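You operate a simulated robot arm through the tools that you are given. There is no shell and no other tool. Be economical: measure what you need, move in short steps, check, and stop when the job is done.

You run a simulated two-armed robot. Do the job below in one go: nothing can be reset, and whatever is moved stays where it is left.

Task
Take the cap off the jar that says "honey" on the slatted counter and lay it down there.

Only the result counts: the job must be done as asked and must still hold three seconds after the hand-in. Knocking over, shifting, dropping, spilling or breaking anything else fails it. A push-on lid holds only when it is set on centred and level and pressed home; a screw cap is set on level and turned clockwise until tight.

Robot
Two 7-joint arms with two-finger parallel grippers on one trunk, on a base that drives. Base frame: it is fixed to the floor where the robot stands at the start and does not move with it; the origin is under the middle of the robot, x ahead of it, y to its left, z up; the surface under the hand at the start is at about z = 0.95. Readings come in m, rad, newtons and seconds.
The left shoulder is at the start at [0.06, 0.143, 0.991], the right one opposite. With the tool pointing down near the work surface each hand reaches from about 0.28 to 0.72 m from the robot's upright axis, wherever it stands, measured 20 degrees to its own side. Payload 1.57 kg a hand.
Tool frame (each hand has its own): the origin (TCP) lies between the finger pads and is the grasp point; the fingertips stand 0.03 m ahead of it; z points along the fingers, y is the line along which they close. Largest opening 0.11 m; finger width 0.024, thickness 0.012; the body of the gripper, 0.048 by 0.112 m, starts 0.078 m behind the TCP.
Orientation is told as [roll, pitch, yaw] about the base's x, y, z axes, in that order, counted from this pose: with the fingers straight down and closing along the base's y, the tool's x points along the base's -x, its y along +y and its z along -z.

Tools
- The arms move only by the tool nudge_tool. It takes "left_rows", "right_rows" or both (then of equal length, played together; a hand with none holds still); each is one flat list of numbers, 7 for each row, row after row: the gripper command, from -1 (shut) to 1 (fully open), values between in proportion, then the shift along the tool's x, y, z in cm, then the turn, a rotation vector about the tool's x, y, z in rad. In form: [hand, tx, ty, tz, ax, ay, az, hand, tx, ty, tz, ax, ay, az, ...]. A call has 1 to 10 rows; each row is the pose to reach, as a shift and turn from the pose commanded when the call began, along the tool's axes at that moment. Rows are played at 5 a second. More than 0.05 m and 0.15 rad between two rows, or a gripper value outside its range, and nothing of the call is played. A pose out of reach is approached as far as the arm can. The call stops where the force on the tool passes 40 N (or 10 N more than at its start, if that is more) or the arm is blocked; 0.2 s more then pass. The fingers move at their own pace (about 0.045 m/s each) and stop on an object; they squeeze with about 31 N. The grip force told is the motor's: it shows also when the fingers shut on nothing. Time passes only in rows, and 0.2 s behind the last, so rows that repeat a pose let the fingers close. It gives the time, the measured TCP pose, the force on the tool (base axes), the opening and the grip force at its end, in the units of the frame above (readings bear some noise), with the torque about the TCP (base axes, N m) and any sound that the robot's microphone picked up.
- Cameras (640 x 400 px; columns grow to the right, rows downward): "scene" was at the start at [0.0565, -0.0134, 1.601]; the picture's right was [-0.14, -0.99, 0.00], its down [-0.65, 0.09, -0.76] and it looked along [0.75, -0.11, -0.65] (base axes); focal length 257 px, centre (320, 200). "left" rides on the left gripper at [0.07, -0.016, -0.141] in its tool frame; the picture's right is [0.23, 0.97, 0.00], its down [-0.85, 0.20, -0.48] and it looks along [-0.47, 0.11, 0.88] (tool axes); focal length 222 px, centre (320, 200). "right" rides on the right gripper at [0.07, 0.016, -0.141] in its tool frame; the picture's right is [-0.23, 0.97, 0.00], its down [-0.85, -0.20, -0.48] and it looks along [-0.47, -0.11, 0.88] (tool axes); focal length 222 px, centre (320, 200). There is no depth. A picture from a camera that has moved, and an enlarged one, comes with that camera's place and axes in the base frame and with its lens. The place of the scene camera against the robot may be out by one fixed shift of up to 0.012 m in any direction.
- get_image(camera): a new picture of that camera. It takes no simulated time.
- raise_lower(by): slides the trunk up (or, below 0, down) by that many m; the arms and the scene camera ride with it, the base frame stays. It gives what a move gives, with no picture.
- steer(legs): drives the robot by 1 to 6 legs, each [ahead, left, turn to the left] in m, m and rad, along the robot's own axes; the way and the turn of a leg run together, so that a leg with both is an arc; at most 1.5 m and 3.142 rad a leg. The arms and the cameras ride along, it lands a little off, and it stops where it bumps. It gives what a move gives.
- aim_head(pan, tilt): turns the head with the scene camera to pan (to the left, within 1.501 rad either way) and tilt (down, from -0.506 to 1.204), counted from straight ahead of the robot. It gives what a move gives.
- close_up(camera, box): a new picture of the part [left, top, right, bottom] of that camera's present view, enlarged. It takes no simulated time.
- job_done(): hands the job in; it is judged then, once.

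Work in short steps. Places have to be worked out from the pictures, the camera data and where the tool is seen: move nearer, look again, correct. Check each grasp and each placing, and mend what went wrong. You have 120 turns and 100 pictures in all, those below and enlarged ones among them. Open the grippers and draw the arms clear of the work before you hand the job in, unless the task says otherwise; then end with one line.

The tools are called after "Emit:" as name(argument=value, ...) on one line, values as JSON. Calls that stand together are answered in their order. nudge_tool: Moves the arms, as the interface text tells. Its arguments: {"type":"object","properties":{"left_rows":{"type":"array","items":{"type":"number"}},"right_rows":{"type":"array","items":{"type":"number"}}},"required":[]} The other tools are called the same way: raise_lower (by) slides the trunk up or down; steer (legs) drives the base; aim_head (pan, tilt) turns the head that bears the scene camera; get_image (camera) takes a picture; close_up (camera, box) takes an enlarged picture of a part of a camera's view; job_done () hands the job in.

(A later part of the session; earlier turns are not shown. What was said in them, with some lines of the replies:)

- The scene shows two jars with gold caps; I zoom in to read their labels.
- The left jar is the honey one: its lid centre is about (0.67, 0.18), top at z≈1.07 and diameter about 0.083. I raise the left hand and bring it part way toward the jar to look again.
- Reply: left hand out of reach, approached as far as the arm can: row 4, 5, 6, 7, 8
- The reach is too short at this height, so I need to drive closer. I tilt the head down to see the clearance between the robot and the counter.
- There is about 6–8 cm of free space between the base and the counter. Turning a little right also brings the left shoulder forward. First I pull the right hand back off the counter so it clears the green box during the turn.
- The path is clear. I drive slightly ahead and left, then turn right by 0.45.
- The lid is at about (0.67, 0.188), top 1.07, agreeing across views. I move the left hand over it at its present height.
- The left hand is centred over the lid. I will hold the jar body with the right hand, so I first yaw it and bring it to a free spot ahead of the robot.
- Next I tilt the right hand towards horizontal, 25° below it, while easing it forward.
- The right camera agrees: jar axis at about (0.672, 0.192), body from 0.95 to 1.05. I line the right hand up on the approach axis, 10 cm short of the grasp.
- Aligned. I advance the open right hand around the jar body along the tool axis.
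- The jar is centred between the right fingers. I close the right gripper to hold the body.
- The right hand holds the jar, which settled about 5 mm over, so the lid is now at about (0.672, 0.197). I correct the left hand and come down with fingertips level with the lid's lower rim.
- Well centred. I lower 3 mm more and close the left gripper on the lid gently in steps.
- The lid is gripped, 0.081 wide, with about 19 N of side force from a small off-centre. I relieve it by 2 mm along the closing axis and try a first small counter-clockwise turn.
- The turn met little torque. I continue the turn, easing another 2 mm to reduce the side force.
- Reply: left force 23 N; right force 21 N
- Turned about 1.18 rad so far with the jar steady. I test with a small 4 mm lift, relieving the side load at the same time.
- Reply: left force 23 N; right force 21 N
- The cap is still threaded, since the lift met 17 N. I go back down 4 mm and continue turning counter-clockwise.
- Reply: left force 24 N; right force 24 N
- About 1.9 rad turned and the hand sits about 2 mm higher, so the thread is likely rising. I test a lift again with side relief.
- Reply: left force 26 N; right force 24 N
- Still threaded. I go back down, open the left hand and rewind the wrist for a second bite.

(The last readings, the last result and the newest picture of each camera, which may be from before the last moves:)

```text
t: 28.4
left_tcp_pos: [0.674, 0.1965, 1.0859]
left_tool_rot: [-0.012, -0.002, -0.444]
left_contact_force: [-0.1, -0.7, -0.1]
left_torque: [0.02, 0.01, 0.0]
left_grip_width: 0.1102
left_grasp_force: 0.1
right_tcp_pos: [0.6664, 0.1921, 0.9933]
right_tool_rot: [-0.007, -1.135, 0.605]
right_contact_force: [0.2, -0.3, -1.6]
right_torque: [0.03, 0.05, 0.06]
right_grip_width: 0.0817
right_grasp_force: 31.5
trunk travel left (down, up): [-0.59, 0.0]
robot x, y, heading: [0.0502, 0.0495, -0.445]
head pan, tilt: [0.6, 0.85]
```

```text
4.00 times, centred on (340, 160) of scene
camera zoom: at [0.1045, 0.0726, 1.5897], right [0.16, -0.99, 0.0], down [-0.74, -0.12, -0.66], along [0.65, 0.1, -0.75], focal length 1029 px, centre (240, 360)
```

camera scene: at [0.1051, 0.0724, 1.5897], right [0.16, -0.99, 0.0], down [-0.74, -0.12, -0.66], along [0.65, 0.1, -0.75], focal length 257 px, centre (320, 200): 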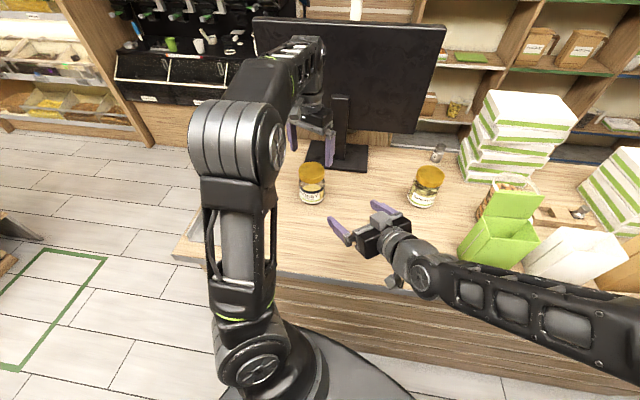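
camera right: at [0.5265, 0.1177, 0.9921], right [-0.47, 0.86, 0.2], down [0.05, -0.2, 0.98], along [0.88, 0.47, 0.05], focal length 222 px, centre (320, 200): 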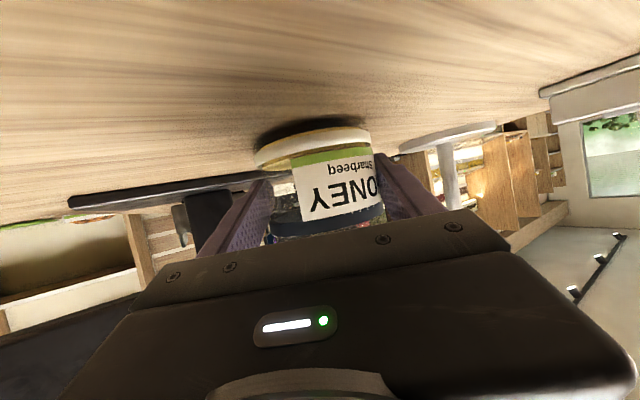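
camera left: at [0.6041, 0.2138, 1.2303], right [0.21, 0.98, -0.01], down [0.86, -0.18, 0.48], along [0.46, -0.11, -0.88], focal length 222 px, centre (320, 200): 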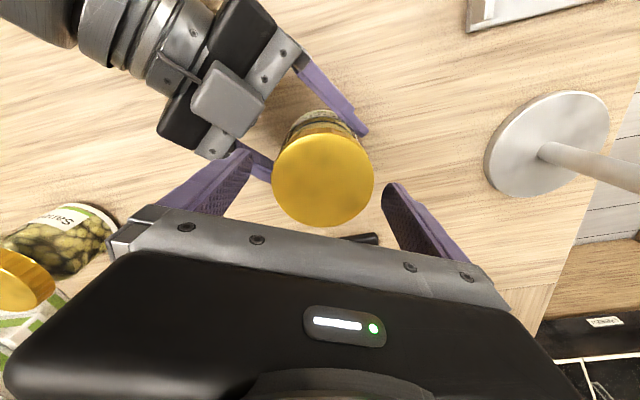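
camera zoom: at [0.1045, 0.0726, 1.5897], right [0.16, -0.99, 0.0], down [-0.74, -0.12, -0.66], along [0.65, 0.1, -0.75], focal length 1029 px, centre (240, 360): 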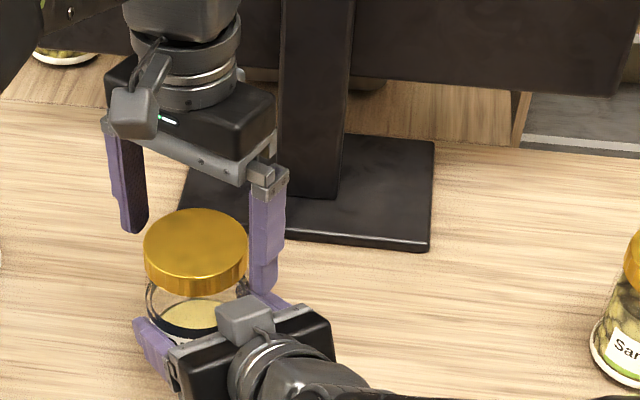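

The lid appears about 2 mm higher than at first. I regrip it with a slight centring correction and turn again by 1.26 rad.

Emit:
nudge_tool(left_rows=[0.6, 0.3, 0.2, 0, 0, 0, 0, 0.3, 0.3, 0.2, 0, 0, 0, 0, -1, 0.3, 0.2, 0, 0, 0, 0, -1, 0.3, 0.2, 0, 0, 0, 0])

Emit:
nudge_tool(left_rows=[-1, 0, 0, 0, 0, 0, -0.14, -1, 0, 0, 0, 0, 0, -0.28, -1, 0, 0, 0, 0, 0, -0.42, -1, 0, 0, 0, 0, 0, -0.56, -1, 0, 0, 0, 0, 0, -0.7, -1, 0, 0, 0, 0, 0, -0.84, -1, 0, 0, 0, 0, 0, -0.98, -1, 0, 0, 0, 0, 0, -1.12, -1, 0, 0, 0, 0, 0, -1.26])

Emit:
nudge_tool(left_rows=[-1, 0, 0, -0.1, 0, 0, -0.14, -1, 0, 0, -0.1, 0, 0, -0.28, -1, 0, 0, -0.1, 0, 0, -0.42, -1, 0, 0, -0.1, 0, 0, -0.56])

Emit:
close_up(camera="scene", box=[260, 110, 420, 210])

```text
t: 29.4
left_tcp_pos: [0.6725, 0.2002, 1.0861]
left_tool_rot: [-0.011, -0.001, -0.441]
left_contact_force: [1.6, 1.1, -0.6]
left_torque: [0.02, 0.01, 0.0]
left_grip_width: 0.076
left_grasp_force: 29.4
right_tcp_pos: [0.6666, 0.1928, 0.9941]
right_tool_rot: [-0.006, -1.134, 0.603]
right_contact_force: [-1.2, -0.9, -2.2]
right_torque: [0.0, -0.06, 0.02]
right_grip_width: 0.0817
right_grasp_force: 30.8
trunk travel left (down, up): [-0.59, 0.0]
robot x, y, heading: [0.0524, 0.0478, -0.45]
head pan, tilt: [0.6, 0.85]
```

```text
t: 31.4
left_tcp_pos: [0.6724, 0.1968, 1.0862]
left_tool_rot: [-0.009, 0.014, 0.817]
left_contact_force: [-3.2, -20.0, 15.2]
left_torque: [-0.6, 0.18, -0.05]
left_grip_width: 0.0758
left_grasp_force: 31.1
right_tcp_pos: [0.6663, 0.1929, 0.994]
right_tool_rot: [-0.006, -1.135, 0.606]
right_contact_force: [7.1, 20.2, -10.0]
right_torque: [-0.94, -0.06, 0.08]
right_grip_width: 0.0816
right_grasp_force: 31.2
trunk travel left (down, up): [-0.59, 0.0]
robot x, y, heading: [0.0503, 0.0494, -0.443]
head pan, tilt: [0.6, 0.85]
```

```text
t: 32.4
left_tcp_pos: [0.6728, 0.1994, 1.0875]
left_tool_rot: [-0.002, 0.014, 1.378]
left_contact_force: [14.2, -20.7, 1.5]
left_torque: [-0.87, -0.49, -0.09]
left_grip_width: 0.076
left_grasp_force: 31.9
right_tcp_pos: [0.6655, 0.1957, 0.9936]
right_tool_rot: [-0.004, -1.135, 0.608]
right_contact_force: [-13.7, 20.7, -3.6]
right_torque: [-1.13, -0.81, 0.26]
right_grip_width: 0.0821
right_grasp_force: 30.7
trunk travel left (down, up): [-0.59, 0.0]
robot x, y, heading: [0.0463, 0.0468, -0.443]
head pan, tilt: [0.6, 0.85]
```

```text
4.00 times, centred on (340, 160) of scene
camera zoom: at [0.1045, 0.0724, 1.5897], right [0.16, -0.99, 0.0], down [-0.74, -0.12, -0.66], along [0.65, 0.1, -0.75], focal length 1029 px, centre (240, 360)
```

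zoom: 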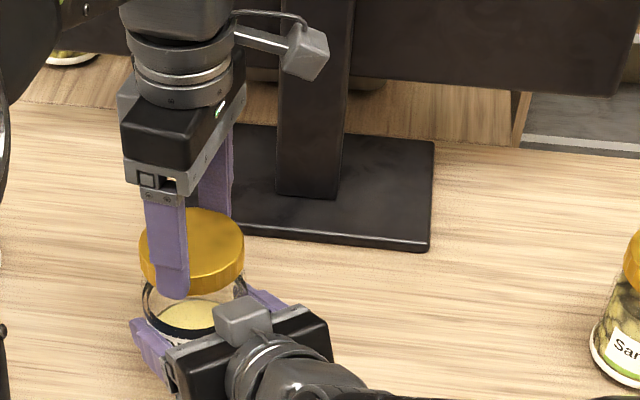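

The grip width is now 0.076 instead of 0.081, so I look closely at where the fingertips sit against the lid.

Emit:
close_up(camera="scene", box=[280, 145, 340, 195])

Emit:
get_image(camera="left")

```text
8.00 times, centred on (310, 170) of scene
camera zoom: at [0.1045, 0.0724, 1.5897], right [0.16, -0.99, 0.0], down [-0.74, -0.12, -0.66], along [0.65, 0.1, -0.75], focal length 2058 px, centre (400, 440)
```

zoom: 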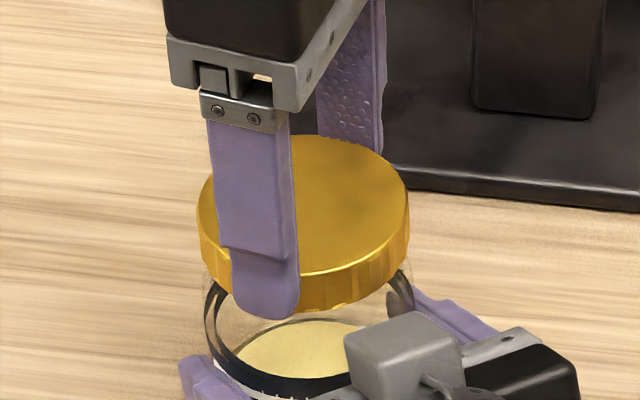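

```text
62 pictures are left
camera left: at [0.6759, 0.1292, 1.232], right [-1.0, -0.04, 0.0], down [-0.03, 0.88, 0.47], along [-0.02, 0.47, -0.89], focal length 222 px, centre (320, 200)
```

left: 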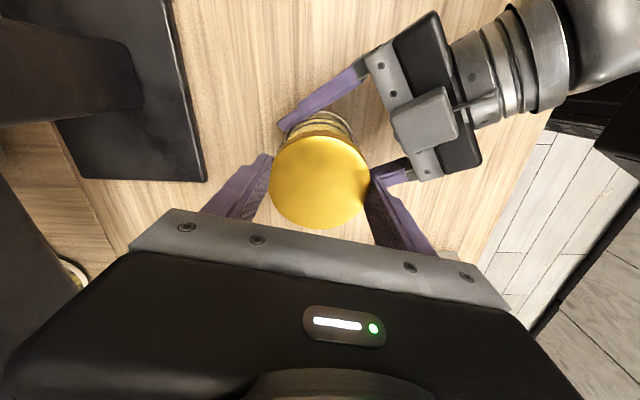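

The fingertips clasp the lid. I test a lift of 5 mm again.

Emit:
nudge_tool(left_rows=[-1, 0, 0, -0.2, 0, 0, 0, -1, 0, 0, -0.4, 0, 0, 0, -1, 0, 0, -0.5, 0, 0, 0])

Emit:
close_up(camera="scene", box=[280, 145, 340, 195])

Emit:
close_up(camera="right", box=[240, 110, 420, 250])

```text
t: 33.2
left_tcp_pos: [0.6731, 0.2005, 1.0909]
left_tool_rot: [-0.001, 0.014, 1.376]
left_contact_force: [21.9, -16.2, -10.2]
left_torque: [-1.03, -0.82, -0.08]
left_grip_width: 0.0762
left_grasp_force: 31.0
right_tcp_pos: [0.6657, 0.1956, 0.9965]
right_tool_rot: [-0.002, -1.137, 0.605]
right_contact_force: [-21.7, 15.9, 6.6]
right_torque: [-0.44, -1.27, 0.27]
right_grip_width: 0.0823
right_grasp_force: 31.2
trunk travel left (down, up): [-0.59, 0.0]
robot x, y, heading: [0.0516, 0.0496, -0.446]
head pan, tilt: [0.6, 0.85]
```

```text
8.00 times, centred on (310, 170) of scene
camera zoom: at [0.1047, 0.0727, 1.5897], right [0.16, -0.99, 0.0], down [-0.74, -0.12, -0.66], along [0.65, 0.1, -0.75], focal length 2058 px, centre (400, 440)
```

zoom: 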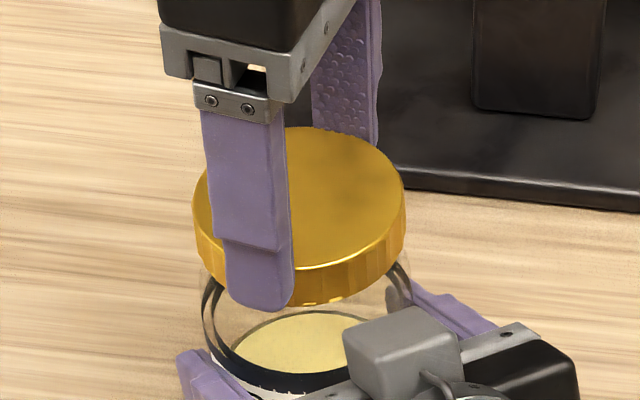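

```text
2.86 times, centred on (330, 180) of right
camera zoom: at [0.5267, 0.1196, 0.9932], right [-0.47, 0.86, 0.21], down [0.05, -0.21, 0.98], along [0.88, 0.47, 0.06], focal length 635 px, centre (291, 257)
```

zoom: 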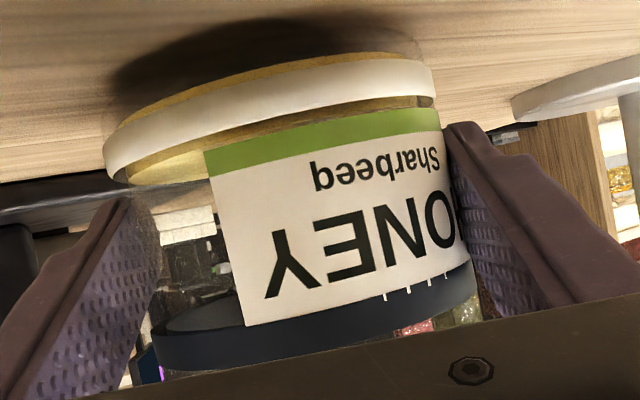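

It is still held. I lower again, release the left hand, and record the lid's surface so I can tell whether it really rotates.

Emit:
nudge_tool(left_rows=[-1, 0, 0, 0.5, 0, 0, 0, 0.3, 0, 0, 0.5, 0, 0, 0, 1, 0, 0, 0.5, 0, 0, 0, 1, 0, 0, 0.5, 0, 0, 0, 1, 0, 0, 0.5, 0, 0, 0])

Emit:
close_up(camera="scene", box=[290, 155, 330, 190])

Emit:
close_up(camera="left", box=[250, 100, 390, 240])

```text
t: 34.4
left_tcp_pos: [0.6712, 0.2014, 1.0872]
left_tool_rot: [0.004, 0.012, 1.377]
left_contact_force: [-0.2, -0.2, 0.2]
left_torque: [-0.03, 0.0, 0.01]
left_grip_width: 0.1097
left_grasp_force: 0.0
right_tcp_pos: [0.6672, 0.1913, 0.9929]
right_tool_rot: [-0.005, -1.136, 0.6]
right_contact_force: [-1.1, 0.3, -3.2]
right_torque: [-0.05, 0.04, 0.0]
right_grip_width: 0.0816
right_grasp_force: 30.9
trunk travel left (down, up): [-0.59, 0.0]
robot x, y, heading: [0.0537, 0.0482, -0.443]
head pan, tilt: [0.6, 0.85]
```

```text
11.43 times, centred on (310, 172) of scene
camera zoom: at [0.1047, 0.0725, 1.5897], right [0.16, -0.99, 0.0], down [-0.74, -0.12, -0.66], along [0.65, 0.1, -0.75], focal length 2940 px, centre (434, 514)
```

zoom: 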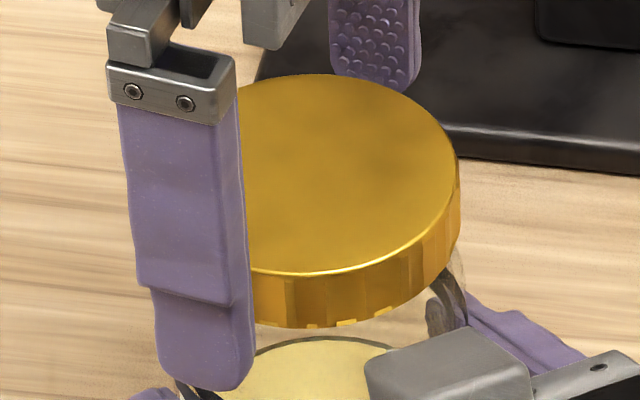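

```text
2.86 times, centred on (320, 170) of left
camera zoom: at [0.675, 0.1312, 1.2312], right [-1.0, -0.03, 0.01], down [-0.03, 0.88, 0.47], along [-0.02, 0.47, -0.88], focal length 635 px, centre (320, 286)
```

zoom: 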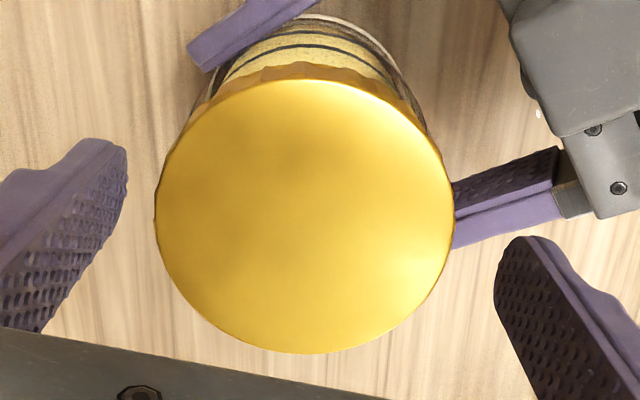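

Compared with the first views the lid sits several mm higher, so unscrewing works. I rewind for another bite, raising the hand 3 mm.

Emit:
nudge_tool(left_rows=[1, 0, 0, -0.3, 0, 0, 0.14, 1, 0, 0, -0.3, 0, 0, 0.28, 1, 0, 0, -0.3, 0, 0, 0.42, 1, 0, 0, -0.3, 0, 0, 0.56, 1, 0, 0, -0.3, 0, 0, 0.7, 1, 0, 0, -0.3, 0, 0, 0.84, 1, 0, 0, -0.3, 0, 0, 0.98, 1, 0, 0, -0.3, 0, 0, 1.12, 1, 0, 0, -0.3, 0, 0, 1.26, 1, 0, 0, -0.3, 0, 0, 1.4])

Emit:
nudge_tool(left_rows=[1, 0, 0, 0, 0, 0, 0.14, 1, 0, 0, 0, 0, 0, 0.28, 1, 0, 0, 0, 0, 0, 0.42, 1, 0, 0, 0, 0, 0, 0.42])

Emit:
close_up(camera="left", box=[220, 80, 420, 240])

Emit:
close_up(camera="scene", box=[290, 155, 330, 190])

```text
t: 36.6
left_tcp_pos: [0.6729, 0.2006, 1.0893]
left_tool_rot: [-0.011, 0.004, -0.027]
left_contact_force: [-1.0, 0.3, 0.3]
left_torque: [0.02, 0.0, 0.01]
left_grip_width: 0.1099
left_grasp_force: 0.0
right_tcp_pos: [0.667, 0.1925, 0.9931]
right_tool_rot: [-0.004, -1.135, 0.603]
right_contact_force: [0.9, 0.3, -2.7]
right_torque: [0.02, 0.0, -0.02]
right_grip_width: 0.0817
right_grasp_force: 31.1
trunk travel left (down, up): [-0.59, 0.0]
robot x, y, heading: [0.0476, 0.044, -0.444]
head pan, tilt: [0.6, 0.85]
```

```text
t: 37.6
left_tcp_pos: [0.6726, 0.201, 1.09]
left_tool_rot: [-0.01, 0.0, -0.446]
left_contact_force: [0.5, 0.0, 0.3]
left_torque: [0.03, 0.0, 0.02]
left_grip_width: 0.1102
left_grasp_force: 0.1
right_tcp_pos: [0.6673, 0.1924, 0.9925]
right_tool_rot: [-0.006, -1.135, 0.603]
right_contact_force: [-0.3, -0.6, -1.7]
right_torque: [-0.02, 0.04, -0.01]
right_grip_width: 0.0817
right_grasp_force: 30.8
trunk travel left (down, up): [-0.59, 0.0]
robot x, y, heading: [0.0532, 0.0498, -0.445]
head pan, tilt: [0.6, 0.85]
```

```text
2.50 times, centred on (320, 160) of left
camera zoom: at [0.6037, 0.2182, 1.2345], right [0.21, 0.98, -0.01], down [0.86, -0.18, 0.48], along [0.46, -0.11, -0.88], focal length 555 px, centre (320, 300)
```

zoom: 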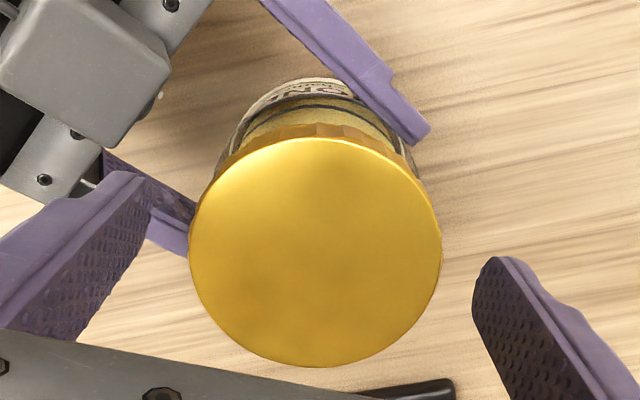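

```text
11.43 times, centred on (310, 172) of scene
camera zoom: at [0.1046, 0.0726, 1.5897], right [0.16, -0.99, 0.0], down [-0.74, -0.12, -0.66], along [0.65, 0.1, -0.75], focal length 2940 px, centre (434, 514)
```

zoom: 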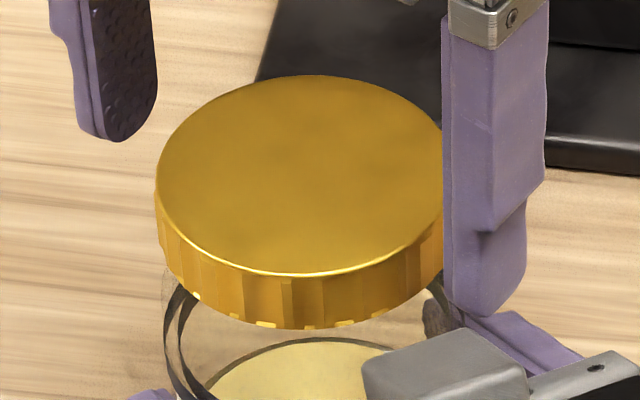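

I regrip and turn again by 1.8 rad, easing upward slightly as the cap climbs.

Emit:
nudge_tool(left_rows=[0.6, 0, 0, 0, 0, 0, 0, 0.3, 0, 0, 0, 0, 0, 0, -1, 0, 0, 0, 0, 0, 0, -1, 0, 0, 0, 0, 0, 0, -1, 0, 0, 0, 0, 0, -0.14, -1, 0, 0, 0, 0, 0, -0.28, -1, 0, 0, 0, 0, 0, -0.42, -1, 0, 0, -0.1, 0, 0, -0.56, -1, 0, 0, -0.1, 0, 0, -0.7])

Emit:
nudge_tool(left_rows=[-1, 0, 0, -0.05, 0, 0, -0.14, -1, 0, 0, -0.05, 0, 0, -0.28, -1, 0, 0, -0.05, 0, 0, -0.42, -1, 0, 0, -0.1, 0, 0, -0.56, -1, 0, 0, -0.1, 0, 0, -0.7, -1, 0, 0, -0.1, 0, 0, -0.84, -1, 0, 0, -0.1, 0, 0, -0.98, -1, 0, 0, -0.1, 0, 0, -1.12])

Emit:
close_up(camera="scene", box=[290, 155, 330, 190])

```text
t: 39.6
left_tcp_pos: [0.6718, 0.199, 1.0908]
left_tool_rot: [-0.01, 0.004, 0.259]
left_contact_force: [0.1, -9.8, 0.2]
left_torque: [-0.56, -0.04, -0.08]
left_grip_width: 0.0812
left_grasp_force: 31.6
right_tcp_pos: [0.6666, 0.1932, 0.9933]
right_tool_rot: [-0.005, -1.135, 0.604]
right_contact_force: [-1.5, 9.2, -3.2]
right_torque: [-0.39, -0.06, 0.14]
right_grip_width: 0.0815
right_grasp_force: 31.1
trunk travel left (down, up): [-0.59, 0.0]
robot x, y, heading: [0.0476, 0.05, -0.447]
head pan, tilt: [0.6, 0.85]
```

```text
t: 41.4
left_tcp_pos: [0.673, 0.2, 1.0913]
left_tool_rot: [0.001, 0.013, 1.376]
left_contact_force: [10.7, -16.3, -0.7]
left_torque: [-0.57, -0.36, -0.22]
left_grip_width: 0.0811
left_grasp_force: 31.3
right_tcp_pos: [0.6656, 0.1953, 0.992]
right_tool_rot: [-0.003, -1.135, 0.608]
right_contact_force: [-10.5, 18.2, -1.6]
right_torque: [-1.04, -0.7, 0.41]
right_grip_width: 0.0818
right_grasp_force: 31.0
trunk travel left (down, up): [-0.59, 0.0]
robot x, y, heading: [0.0509, 0.0486, -0.451]
head pan, tilt: [0.6, 0.85]
```

```text
11.43 times, centred on (310, 172) of scene
camera zoom: at [0.1045, 0.0727, 1.5897], right [0.16, -0.99, 0.0], down [-0.74, -0.12, -0.66], along [0.65, 0.1, -0.75], focal length 2940 px, centre (434, 514)
```

zoom: 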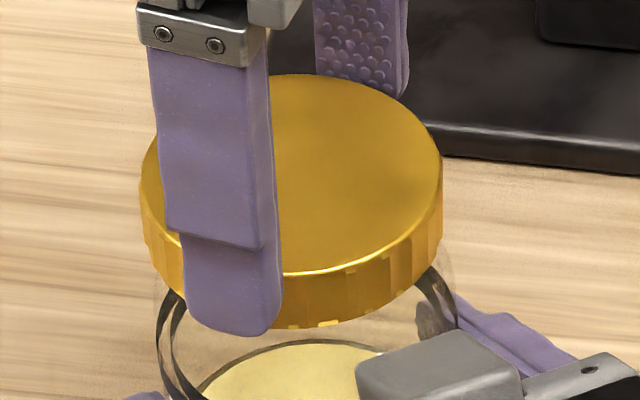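

The facets have moved, so the cap is turning. I try a lift test again here.

Emit:
nudge_tool(left_rows=[-1, -0.1, -0.1, -0.2, 0, 0, 0, -1, -0.1, -0.1, -0.4, 0, 0, 0, -1, -0.1, -0.1, -0.6, 0, 0, 0])

Emit:
close_up(camera="scene", box=[290, 155, 330, 190])

```text
t: 42.2
left_tcp_pos: [0.6728, 0.202, 1.0979]
left_tool_rot: [0.002, 0.013, 1.378]
left_contact_force: [11.6, -12.1, -8.2]
left_torque: [-0.29, -0.21, -0.03]
left_grip_width: 0.0809
left_grasp_force: 31.2
right_tcp_pos: [0.6671, 0.1928, 0.9951]
right_tool_rot: [-0.005, -1.135, 0.604]
right_contact_force: [-10.3, 14.6, 5.0]
right_torque: [-1.08, -0.87, 0.22]
right_grip_width: 0.0832
right_grasp_force: 31.8
trunk travel left (down, up): [-0.59, 0.0]
robot x, y, heading: [0.0493, 0.0484, -0.442]
head pan, tilt: [0.6, 0.85]
```

```text
11.43 times, centred on (310, 172) of scene
camera zoom: at [0.1046, 0.0727, 1.5897], right [0.16, -0.99, 0.0], down [-0.74, -0.12, -0.66], along [0.65, 0.1, -0.75], focal length 2940 px, centre (434, 514)
```

zoom: 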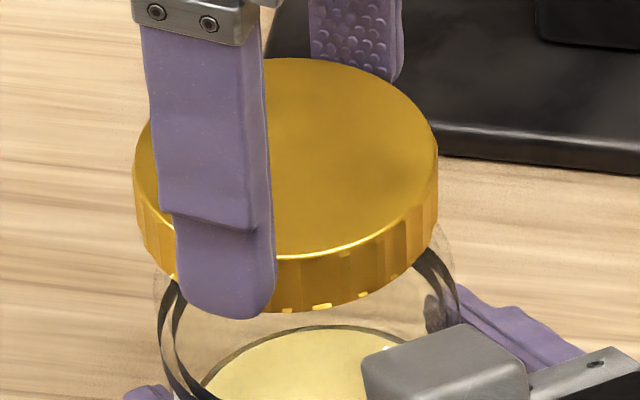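

The jar itself slid up in the right hand with the cap, so it is still threaded. I lower it back until it stands on the counter again.

Emit:
nudge_tool(left_rows=[-1, 0.1, 0.1, 0.2, 0, 0, 0, -1, 0.1, 0.1, 0.4, 0, 0, 0, -1, 0.1, 0.1, 0.6, 0, 0, 0, -1, 0.1, 0.1, 0.7, 0, 0, 0])

Emit:
close_up(camera="right", box=[240, 110, 420, 250])

Emit:
close_up(camera="scene", box=[290, 155, 330, 190])

```text
t: 43.2
left_tcp_pos: [0.6716, 0.2007, 1.0919]
left_tool_rot: [0.0, 0.014, 1.376]
left_contact_force: [10.7, -8.6, 4.7]
left_torque: [-0.39, -0.51, 0.06]
left_grip_width: 0.0811
left_grasp_force: 31.1
right_tcp_pos: [0.6654, 0.1924, 0.9923]
right_tool_rot: [-0.004, -1.134, 0.603]
right_contact_force: [-10.5, 8.0, -0.4]
right_torque: [0.03, -0.39, 0.06]
right_grip_width: 0.0824
right_grasp_force: 30.5
trunk travel left (down, up): [-0.59, 0.0]
robot x, y, heading: [0.0549, 0.0477, -0.447]
head pan, tilt: [0.6, 0.85]
```

```text
2.86 times, centred on (330, 180) of right
camera zoom: at [0.5266, 0.117, 0.9915], right [-0.47, 0.86, 0.2], down [0.05, -0.2, 0.98], along [0.88, 0.47, 0.05], focal length 635 px, centre (291, 257)
```

zoom: 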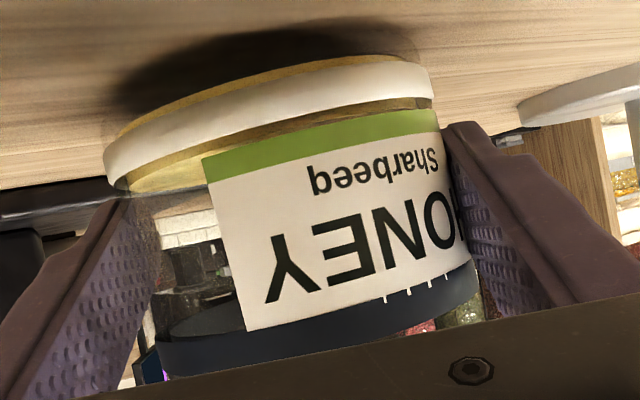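

```text
11.43 times, centred on (310, 172) of scene
camera zoom: at [0.1038, 0.0726, 1.5897], right [0.16, -0.99, 0.0], down [-0.74, -0.12, -0.66], along [0.65, 0.1, -0.75], focal length 2940 px, centre (434, 514)
```

zoom: 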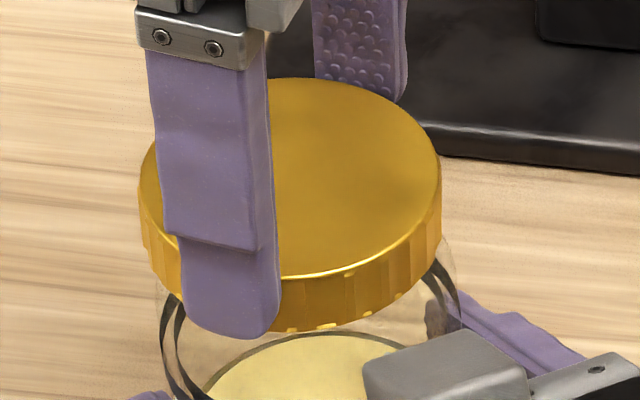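

The label hasn't turned, so the jar is held well, though it may hang a few mm above the counter. I press it down gently until contact.

Emit:
nudge_tool(left_rows=[-1, 0, -0.1, 0.2, 0, 0, 0, -1, 0, -0.1, 0.4, 0, 0, 0, -1, 0, -0.1, 0.6, 0, 0, 0])

Emit:
close_up(camera="right", box=[240, 110, 420, 250])

Emit:
close_up(camera="scene", box=[290, 155, 330, 190])

```text
t: 44.0
left_tcp_pos: [0.6727, 0.1987, 1.0872]
left_tool_rot: [-0.004, 0.013, 1.374]
left_contact_force: [10.0, -13.5, 24.6]
left_torque: [-0.63, -0.49, -0.08]
left_grip_width: 0.0812
left_grasp_force: 31.5
right_tcp_pos: [0.666, 0.1911, 0.9921]
right_tool_rot: [-0.006, -1.134, 0.602]
right_contact_force: [-1.6, 11.1, -7.1]
right_torque: [-0.03, -0.56, -0.14]
right_grip_width: 0.0819
right_grasp_force: 31.2
trunk travel left (down, up): [-0.59, 0.0]
robot x, y, heading: [0.0516, 0.0539, -0.448]
head pan, tilt: [0.6, 0.85]
```

```text
2.86 times, centred on (330, 180) of right
camera zoom: at [0.5264, 0.1163, 0.9915], right [-0.47, 0.86, 0.2], down [0.05, -0.2, 0.98], along [0.88, 0.47, 0.05], focal length 635 px, centre (291, 257)
```

zoom: 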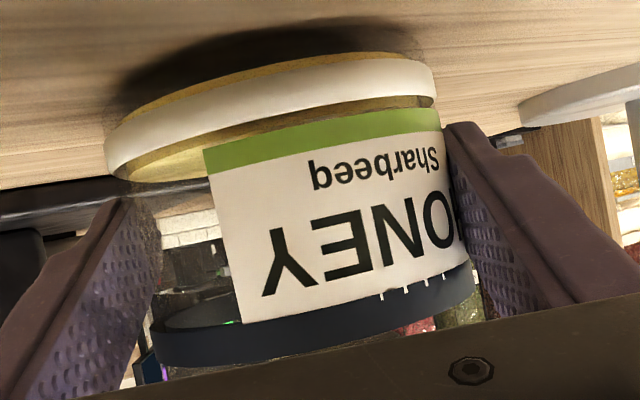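

```text
11.43 times, centred on (310, 172) of scene
camera zoom: at [0.1036, 0.0716, 1.59], right [0.16, -0.99, 0.0], down [-0.74, -0.12, -0.66], along [0.65, 0.1, -0.75], focal length 2940 px, centre (434, 514)
```

zoom: 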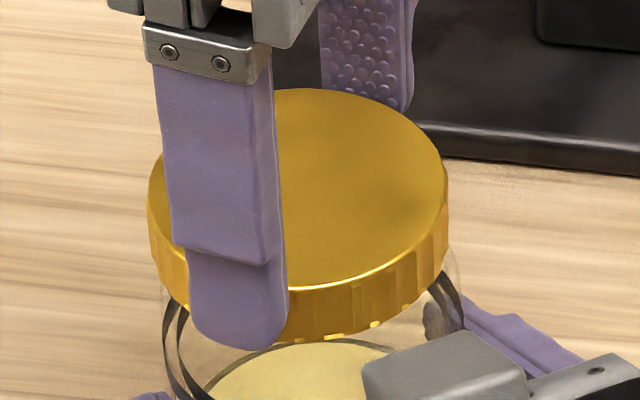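

The jar stands firmly on the counter. I release the pressure, open, rewind and do another bite.

Emit:
nudge_tool(left_rows=[-1, 0, 0, -0.3, 0, 0, 0, 0.3, 0, 0, -0.3, 0, 0, 0, 1, 0, 0, -0.3, 0, 0, 0, 1, 0, 0, -0.3, 0, 0, 0.14, 1, 0, 0, -0.3, 0, 0, 0.28, 1, 0, 0, -0.3, 0, 0, 0.42, 1, 0, 0, -0.3, 0, 0, 0.56, 1, 0, 0, -0.3, 0, 0, 0.7, 1, 0, 0, -0.3, 0, 0, 0.84])

Emit:
nudge_tool(left_rows=[1, 0, 0, 0, 0, 0, 0.14, 1, 0, 0, 0, 0, 0, 0.28, 1, 0, 0, 0, 0, 0, 0.42, 1, 0, 0, 0, 0, 0, 0.56, 1, 0, 0, 0, 0, 0, 0.7, 1, 0, 0, 0, 0, 0, 0.84, 1, 0, 0, 0, 0, 0, 0.98, 1, 0, 0, 0, 0, 0, 1.05, 1, 0, 0, 0, 0, 0, 1.05])

Emit:
close_up(camera="scene", box=[290, 155, 330, 190])

Emit:
close_up(camera="left", box=[220, 80, 420, 240])

```text
t: 46.0
left_tcp_pos: [0.6723, 0.201, 1.0869]
left_tool_rot: [-0.008, 0.008, 0.535]
left_contact_force: [-0.4, 0.0, -0.7]
left_torque: [-0.01, -0.01, -0.01]
left_grip_width: 0.1101
left_grasp_force: 0.0
right_tcp_pos: [0.6667, 0.1921, 0.9937]
right_tool_rot: [-0.004, -1.133, 0.603]
right_contact_force: [-1.1, 0.5, -3.3]
right_torque: [-0.02, 0.03, 0.0]
right_grip_width: 0.0815
right_grasp_force: 30.3
trunk travel left (down, up): [-0.59, 0.0]
robot x, y, heading: [0.0517, 0.0484, -0.448]
head pan, tilt: [0.6, 0.85]
```

```text
t: 48.0
left_tcp_pos: [0.6716, 0.2002, 1.0874]
left_tool_rot: [-0.012, -0.003, -0.515]
left_contact_force: [0.1, -0.3, 0.2]
left_torque: [0.0, -0.02, -0.02]
left_grip_width: 0.1099
left_grasp_force: 0.1
right_tcp_pos: [0.6671, 0.1931, 0.9935]
right_tool_rot: [-0.005, -1.134, 0.602]
right_contact_force: [-0.6, -0.3, -3.5]
right_torque: [0.02, 0.01, -0.01]
right_grip_width: 0.0817
right_grasp_force: 30.6
trunk travel left (down, up): [-0.59, 0.0]
robot x, y, heading: [0.0511, 0.0491, -0.449]
head pan, tilt: [0.6, 0.85]
```

```text
11.43 times, centred on (310, 172) of scene
camera zoom: at [0.1046, 0.0727, 1.5897], right [0.16, -0.99, 0.0], down [-0.74, -0.12, -0.66], along [0.65, 0.1, -0.75], focal length 2940 px, centre (434, 514)
```

zoom: 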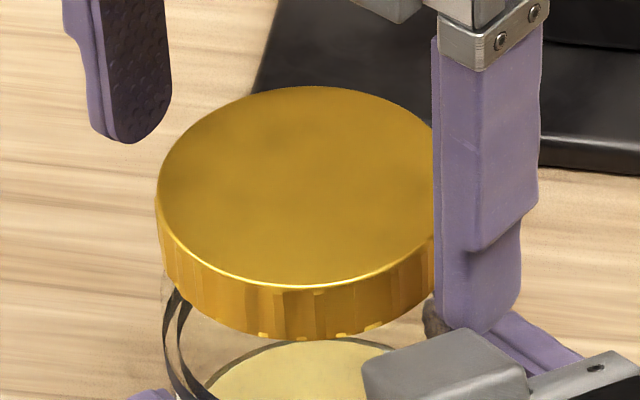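

```text
2.50 times, centred on (320, 160) of left
camera zoom: at [0.6045, 0.2223, 1.2312], right [0.28, 0.96, -0.01], down [0.84, -0.24, 0.48], along [0.46, -0.15, -0.88], focal length 555 px, centre (320, 300)
```

zoom: 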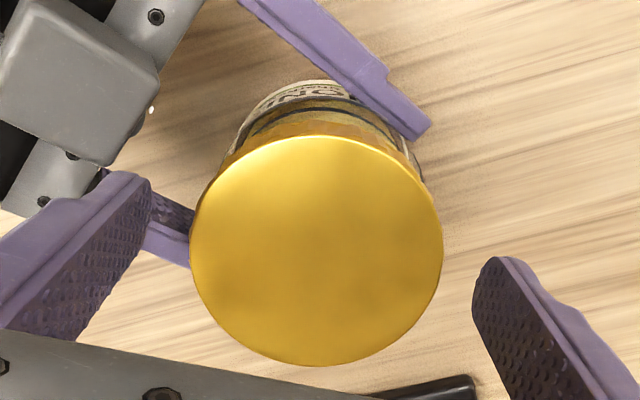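

The lid was at its initial height again after pressing, and had only risen during the upward pulls. I therefore grip and combine the counter-clockwise turn with a gentle continuous pull up.

Emit:
nudge_tool(left_rows=[0.6, 0, 0, 0, 0, 0, 0, 0.3, 0, 0, 0, 0, 0, 0, -1, 0, 0, 0, 0, 0, 0, -1, 0, 0, 0, 0, 0, 0, -1, 0, 0, -0.1, 0, 0, -0.14, -1, 0, 0, -0.2, 0, 0, -0.28, -1, 0, 0, -0.3, 0, 0, -0.42, -1, 0, 0, -0.4, 0, 0, -0.56, -1, 0, 0, -0.5, 0, 0, -0.7])

Emit:
close_up(camera="scene", box=[290, 155, 330, 190])

```text
t: 50.0
left_tcp_pos: [0.6704, 0.1999, 1.0935]
left_tool_rot: [-0.01, 0.008, 0.187]
left_contact_force: [-0.6, -1.1, -0.2]
left_torque: [-0.04, 0.01, -0.02]
left_grip_width: 0.0788
left_grasp_force: 30.8
right_tcp_pos: [0.6672, 0.1927, 0.9913]
right_tool_rot: [-0.006, -1.135, 0.603]
right_contact_force: [0.0, 1.5, -2.4]
right_torque: [-0.13, 0.02, 0.0]
right_grip_width: 0.0817
right_grasp_force: 30.8
trunk travel left (down, up): [-0.59, 0.0]
robot x, y, heading: [0.0467, 0.0466, -0.451]
head pan, tilt: [0.6, 0.85]
```

```text
11.43 times, centred on (310, 172) of scene
camera zoom: at [0.1047, 0.0726, 1.5897], right [0.16, -0.99, 0.0], down [-0.74, -0.12, -0.66], along [0.65, 0.1, -0.75], focal length 2940 px, centre (434, 514)
```

zoom: 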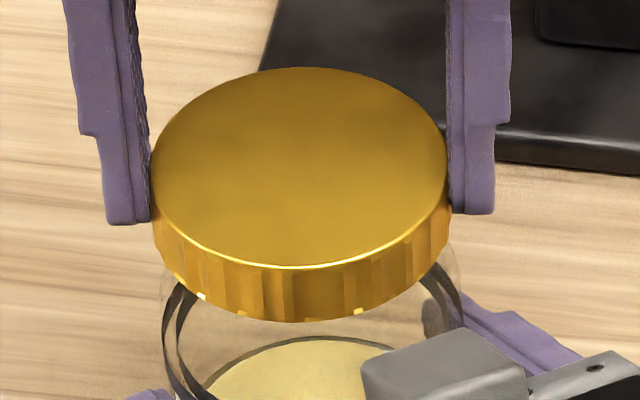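

The cap has now risen about 6 mm with no load on either hand while the jar stays put; it looks free. I lift further, slowly, with a bit more turning.

Emit:
nudge_tool(left_rows=[-1, 0, 0, -0.3, 0, 0, -0.1, -1, 0, 0, -0.6, 0, 0, -0.2, -1, 0, 0, -0.9, 0, 0, -0.3, -1, 0, 0, -1.3, 0, 0, -0.4])

Emit:
close_up(camera="scene", box=[270, 130, 350, 190])

```text
t: 51.0
left_tcp_pos: [0.6729, 0.2006, 1.1048]
left_tool_rot: [-0.006, 0.01, 0.588]
left_contact_force: [-0.2, -0.2, -0.2]
left_torque: [0.0, -0.03, 0.03]
left_grip_width: 0.0789
left_grasp_force: 30.8
right_tcp_pos: [0.6651, 0.1926, 0.9928]
right_tool_rot: [-0.004, -1.134, 0.603]
right_contact_force: [0.3, -0.1, -2.6]
right_torque: [0.03, 0.02, -0.01]
right_grip_width: 0.0814
right_grasp_force: 31.1
trunk travel left (down, up): [-0.59, 0.0]
robot x, y, heading: [0.0514, 0.0489, -0.444]
head pan, tilt: [0.6, 0.85]
```

```text
6.67 times, centred on (310, 160) of scene
camera zoom: at [0.1045, 0.0726, 1.5897], right [0.16, -0.99, 0.0], down [-0.74, -0.12, -0.66], along [0.65, 0.1, -0.75], focal length 1715 px, centre (387, 467)
```

zoom: 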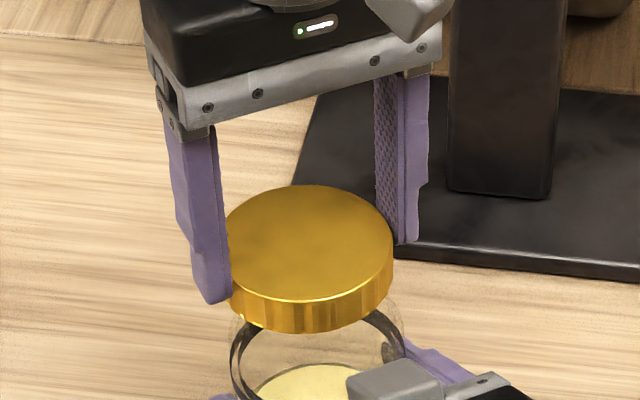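

The cap is free with no load. I lift it clear and carry it towards the free counter area in front of the jar, about (0.53, 0.27).

Emit:
nudge_tool(left_rows=[-1, 0, 0, -1.5, 0, 0, 0, -1, 0, 0, -3, 0, 0, 0, -1, 1.5, 2.7, -3, 0, 0, -0.12, -1, 3.2, 5.5, -3, 0, 0, -0.24, -1, 4.8, 8.2, -3, 0, 0, -0.36, -1, 6.4, 11, -3, 0, 0, -0.48, -1, 7.9, 13.7, -3, 0, 0, -0.6, -1, 7.9, 13.7, -3, 0, 0, -0.6])

Emit:
get_image(camera="scene")

Emit:
get_image(camera="left")

```text
t: 52.8
left_tcp_pos: [0.5311, 0.2707, 1.1342]
left_tool_rot: [-0.001, 0.012, 1.188]
left_contact_force: [-0.7, -0.2, 0.8]
left_torque: [0.0, 0.03, 0.01]
left_grip_width: 0.0784
left_grasp_force: 30.8
right_tcp_pos: [0.6673, 0.1921, 0.9922]
right_tool_rot: [-0.002, -1.136, 0.603]
right_contact_force: [-0.2, 0.0, -3.1]
right_torque: [-0.02, 0.06, 0.02]
right_grip_width: 0.0815
right_grasp_force: 30.7
trunk travel left (down, up): [-0.59, 0.0]
robot x, y, heading: [0.0539, 0.0502, -0.449]
head pan, tilt: [0.6, 0.85]
```

```text
45 pictures are left
camera scene: at [0.1052, 0.0724, 1.5897], right [0.16, -0.99, 0.0], down [-0.74, -0.12, -0.66], along [0.65, 0.1, -0.75], focal length 257 px, centre (320, 200)
```

scene: 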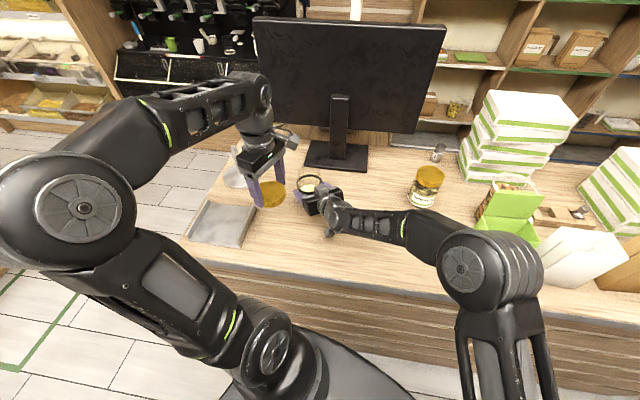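

```text
44 pictures are left
camera left: at [0.5209, 0.2013, 1.2792], right [-0.99, 0.15, 0.0], down [0.14, 0.87, 0.47], along [0.07, 0.46, -0.88], focal length 222 px, centre (320, 200)
```

left: 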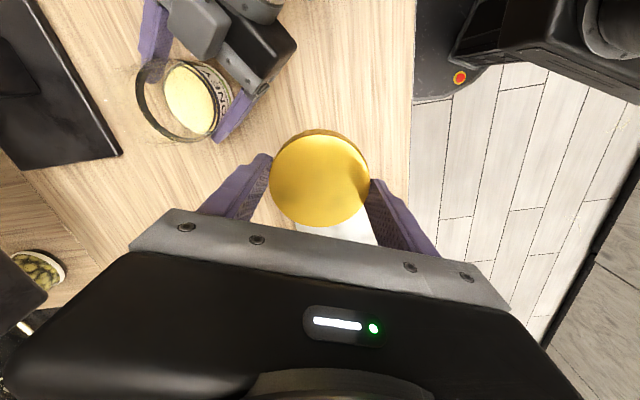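

The jar stands open and the cap is held clear. I open the right hand gently, then withdraw it backwards along its axis.

Emit:
nudge_tool(right_rows=[-0.3, 0, 0, 0, 0, 0, 0, 0.5, 0, 0, 0, 0, 0, 0, 1, 0, 0, 0, 0, 0, 0, 1, 0, 0, 0, 0, 0, 0, 1, 0, 0, -2, 0, 0, 0, 1, 0, 0, -5, 0, 0, 0, 1, 0, 0, -9, 0, 0, 0, 1, 0, 0, -13, 0, 0, 0, 1, 0, 0, -17, 0, 0, 0])

Emit:
get_image(camera="scene")

Emit:
get_image(camera="right")

```text
t: 54.8
left_tcp_pos: [0.5299, 0.2705, 1.1359]
left_tool_rot: [-0.002, 0.012, 1.186]
left_contact_force: [0.0, -0.6, -0.1]
left_torque: [0.01, -0.04, -0.02]
left_grip_width: 0.0784
left_grasp_force: 30.7
right_tcp_pos: [0.5364, 0.1049, 1.0645]
right_tool_rot: [-0.006, -1.136, 0.604]
right_contact_force: [0.6, 0.3, 0.1]
right_torque: [0.01, -0.01, -0.03]
right_grip_width: 0.1099
right_grasp_force: 0.1
trunk travel left (down, up): [-0.59, 0.0]
robot x, y, heading: [0.0548, 0.0481, -0.445]
head pan, tilt: [0.6, 0.85]
```

```text
43 pictures are left
camera scene: at [0.103, 0.0719, 1.5897], right [0.16, -0.99, 0.0], down [-0.74, -0.12, -0.66], along [0.65, 0.1, -0.75], focal length 257 px, centre (320, 200)
```

scene: 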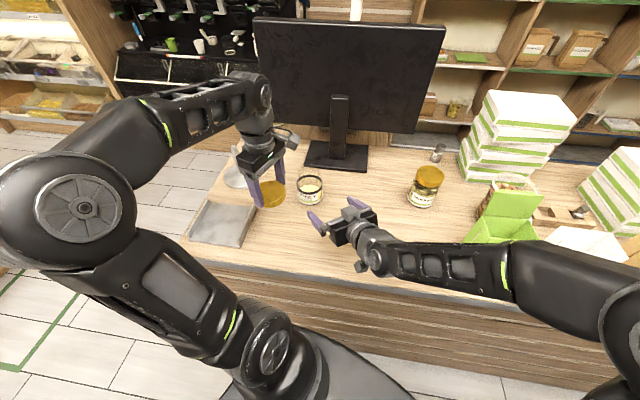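

```text
42 pictures are left
camera right: at [0.397, 0.0295, 1.0629], right [-0.47, 0.86, 0.2], down [0.05, -0.2, 0.98], along [0.88, 0.47, 0.05], focal length 222 px, centre (320, 200)
```

right: 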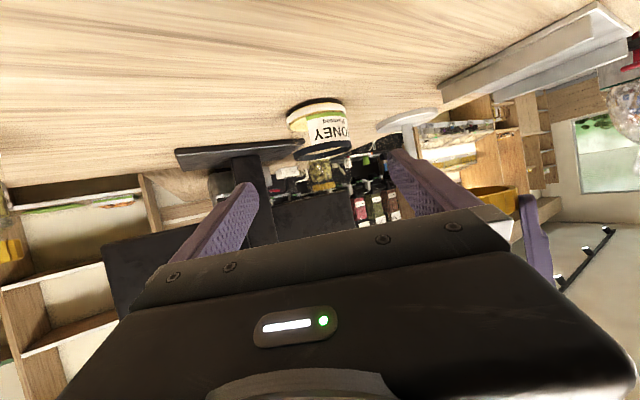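

The jar stands open and upright. I back the right hand off further and lower the cap to just above the counter.

Emit:
nudge_tool(left_rows=[-1, 0, 0, 3, 0, 0, 0, -1, 0, 0, 6, 0, 0, 0, -1, 0, 0, 9, 0, 0, 0, -1, 0, 0, 12, 0, 0, 0, -1, 0, 0, 14, 0, 0, 0], right_rows=[1, 0, 0, -2, 0, 0, 0, 1, 0, 0, -4, 0, 0, 0, 1, 0, 0, -6, 0, 0, 0, 1, 0, 0, -8, 0, 0, 0, 1, 0, 0, -8, 0, 0, 0])

Emit:
close_up(camera="scene", box=[200, 140, 340, 240])

Emit:
get_image(camera="right")

```text
t: 56.0
left_tcp_pos: [0.5297, 0.2694, 0.9969]
left_tool_rot: [-0.001, 0.012, 1.186]
left_contact_force: [-0.7, -0.1, -0.9]
left_torque: [-0.02, 0.0, 0.01]
left_grip_width: 0.0784
left_grasp_force: 30.8
right_tcp_pos: [0.4787, 0.0633, 1.0971]
right_tool_rot: [-0.004, -1.134, 0.603]
right_contact_force: [-0.3, 0.3, -0.4]
right_torque: [-0.01, 0.0, 0.01]
right_grip_width: 0.1101
right_grasp_force: 0.0
trunk travel left (down, up): [-0.59, 0.0]
robot x, y, heading: [0.0518, 0.0435, -0.445]
head pan, tilt: [0.6, 0.85]
```

```text
4.00 times, centred on (270, 190) of scene
camera zoom: at [0.1047, 0.0728, 1.5897], right [0.16, -0.99, 0.0], down [-0.74, -0.12, -0.66], along [0.65, 0.1, -0.75], focal length 1029 px, centre (520, 240)
```

zoom: 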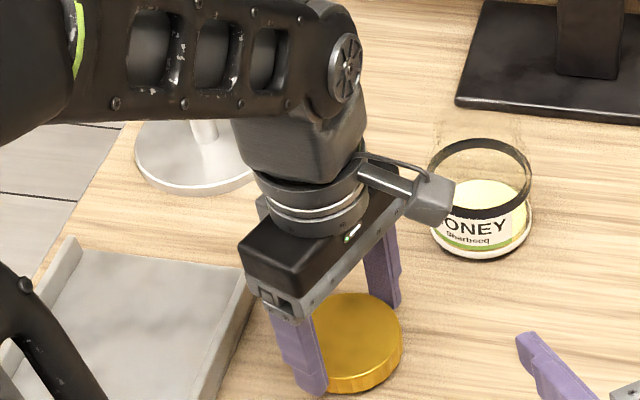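

```text
40 pictures are left
camera right: at [0.3387, -0.0119, 1.0957], right [-0.47, 0.86, 0.2], down [0.05, -0.2, 0.98], along [0.88, 0.47, 0.05], focal length 222 px, centre (320, 200)
```

right: 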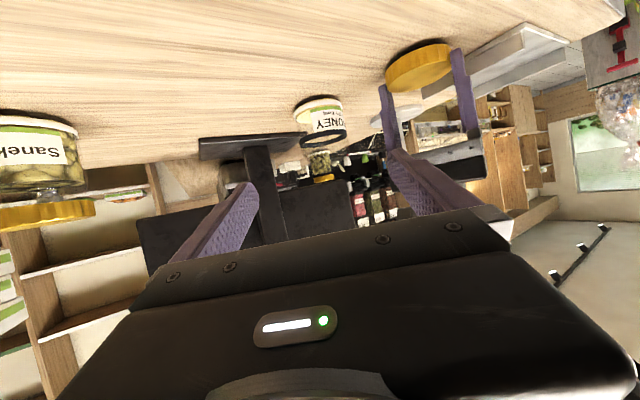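

The cap is level just above the counter. I lower in 2 mm steps to contact.

Emit:
nudge_tool(left_rows=[-1, 0, 0, 0.2, 0, 0, 0, -1, 0, 0, 0.4, 0, 0, 0, -1, 0, 0, 0.6, 0, 0, 0])

Emit:
close_up(camera="right", box=[360, 20, 500, 120])

```text
t: 56.8
left_tcp_pos: [0.5297, 0.2696, 0.9908]
left_tool_rot: [0.0, 0.013, 1.186]
left_contact_force: [0.2, -0.3, -0.4]
left_torque: [-0.02, 0.0, -0.01]
left_grip_width: 0.0782
left_grasp_force: 31.5
right_tcp_pos: [0.4786, 0.0625, 1.0973]
right_tool_rot: [-0.005, -1.134, 0.603]
right_contact_force: [-0.6, -0.1, -0.6]
right_torque: [-0.02, -0.03, 0.03]
right_grip_width: 0.11
right_grasp_force: 0.1
trunk travel left (down, up): [-0.59, 0.0]
robot x, y, heading: [0.0486, 0.0505, -0.447]
head pan, tilt: [0.6, 0.85]
```

```text
4.00 times, centred on (430, 70) of right
camera zoom: at [0.3387, -0.0119, 1.0957], right [-0.47, 0.86, 0.2], down [0.05, -0.2, 0.98], along [0.88, 0.47, 0.05], focal length 888 px, centre (-120, 720)
```

zoom: 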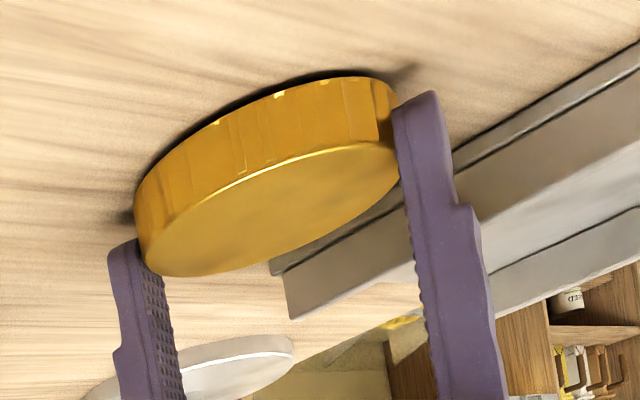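

The cap is a couple of mm above the counter. I continue down until the force rises.

Emit:
nudge_tool(left_rows=[-1, 0, 0, 0.15, 0, 0, 0, -1, 0, 0, 0.3, 0, 0, 0])

Emit:
close_up(camera="right", box=[360, 20, 500, 120])

```text
t: 57.4
left_tcp_pos: [0.5296, 0.2692, 0.9876]
left_tool_rot: [0.0, 0.01, 1.189]
left_contact_force: [-0.6, 1.1, 3.5]
left_torque: [0.15, -0.09, 0.01]
left_grip_width: 0.078
left_grasp_force: 30.8
right_tcp_pos: [0.4786, 0.0627, 1.0977]
right_tool_rot: [-0.006, -1.135, 0.604]
right_contact_force: [-0.2, -0.8, -0.2]
right_torque: [0.02, 0.01, 0.01]
right_grip_width: 0.11
right_grasp_force: 0.0
trunk travel left (down, up): [-0.59, 0.0]
robot x, y, heading: [0.0498, 0.0449, -0.444]
head pan, tilt: [0.6, 0.85]
```

```text
4.00 times, centred on (430, 70) of right
camera zoom: at [0.3384, -0.0119, 1.0959], right [-0.47, 0.86, 0.2], down [0.05, -0.2, 0.98], along [0.88, 0.47, 0.05], focal length 888 px, centre (-120, 720)
```

zoom: 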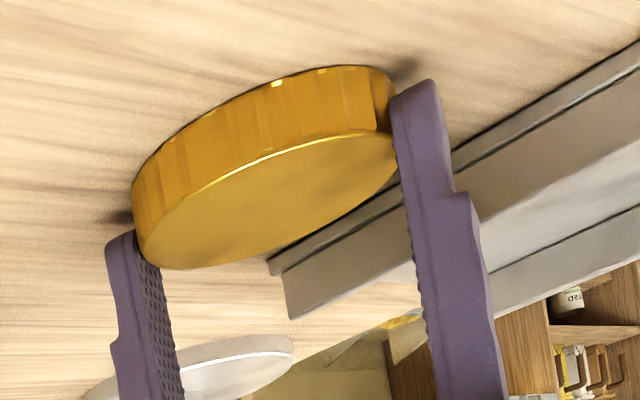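

Contact at 3.5 N shows the cap resting on the counter. I open the left hand and lift straight up.

Emit:
nudge_tool(left_rows=[-0.2, 0, 0, 0.1, 0, 0, 0, 0.4, 0, 0, 0.1, 0, 0, 0, 1, 0, 0, 0.1, 0, 0, 0, 1, 0, 0, 0, 0, 0, 0, 1, 0, 0, -3, 0, 0, 0, 1, 0, 0, -7, 0, 0, 0, 1, 0, 0, -11, 0, 0, 0, 1, 0, 0, -15, 0, 0, 0])

Emit:
get_image(camera="scene")

Emit:
close_up(camera="right", box=[280, 20, 500, 160])

```text
t: 59.2
left_tcp_pos: [0.526, 0.2706, 1.1361]
left_tool_rot: [-0.001, 0.012, 1.186]
left_contact_force: [0.7, 0.1, -0.6]
left_torque: [0.02, -0.05, 0.01]
left_grip_width: 0.11
left_grasp_force: 0.1
right_tcp_pos: [0.4784, 0.0639, 1.0977]
right_tool_rot: [-0.005, -1.135, 0.603]
right_contact_force: [0.2, 0.4, 0.8]
right_torque: [0.02, -0.02, 0.03]
right_grip_width: 0.1101
right_grasp_force: 0.1
trunk travel left (down, up): [-0.59, 0.0]
robot x, y, heading: [0.0463, 0.047, -0.442]
head pan, tilt: [0.6, 0.85]
```

```text
37 pictures are left
camera scene: at [0.1039, 0.0724, 1.5897], right [0.16, -0.99, 0.0], down [-0.74, -0.12, -0.66], along [0.65, 0.1, -0.75], focal length 257 px, centre (320, 200)
```

scene: 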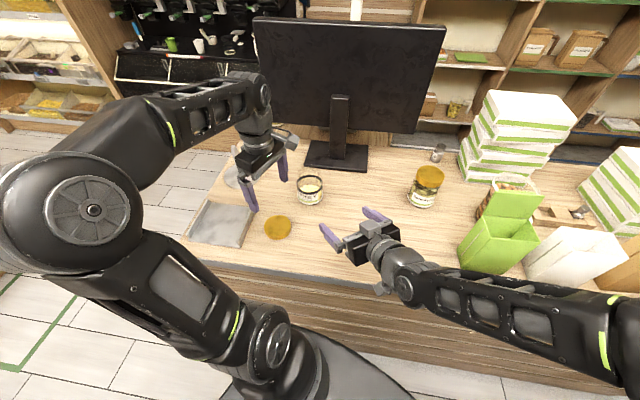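

```text
2.86 times, centred on (390, 90) of right
camera zoom: at [0.3384, -0.012, 1.0958], right [-0.47, 0.86, 0.2], down [0.05, -0.2, 0.98], along [0.88, 0.47, 0.05], focal length 635 px, centre (120, 514)
```

zoom: 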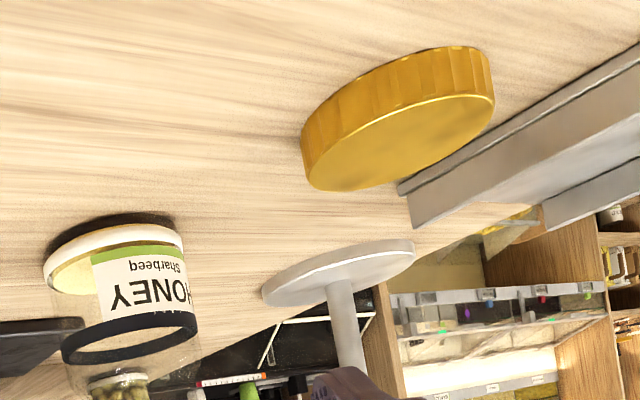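

The cap lies flat on the counter, the jar stands open in its place, and nothing else has moved. Both hands are open and clear, so I hand in.

Emit:
job_done()

```text
The job is handed in.
```

The cap is off the honey jar and lying flat on the slatted counter, and the open jar is still standing upright within about a centimetre of where it was.
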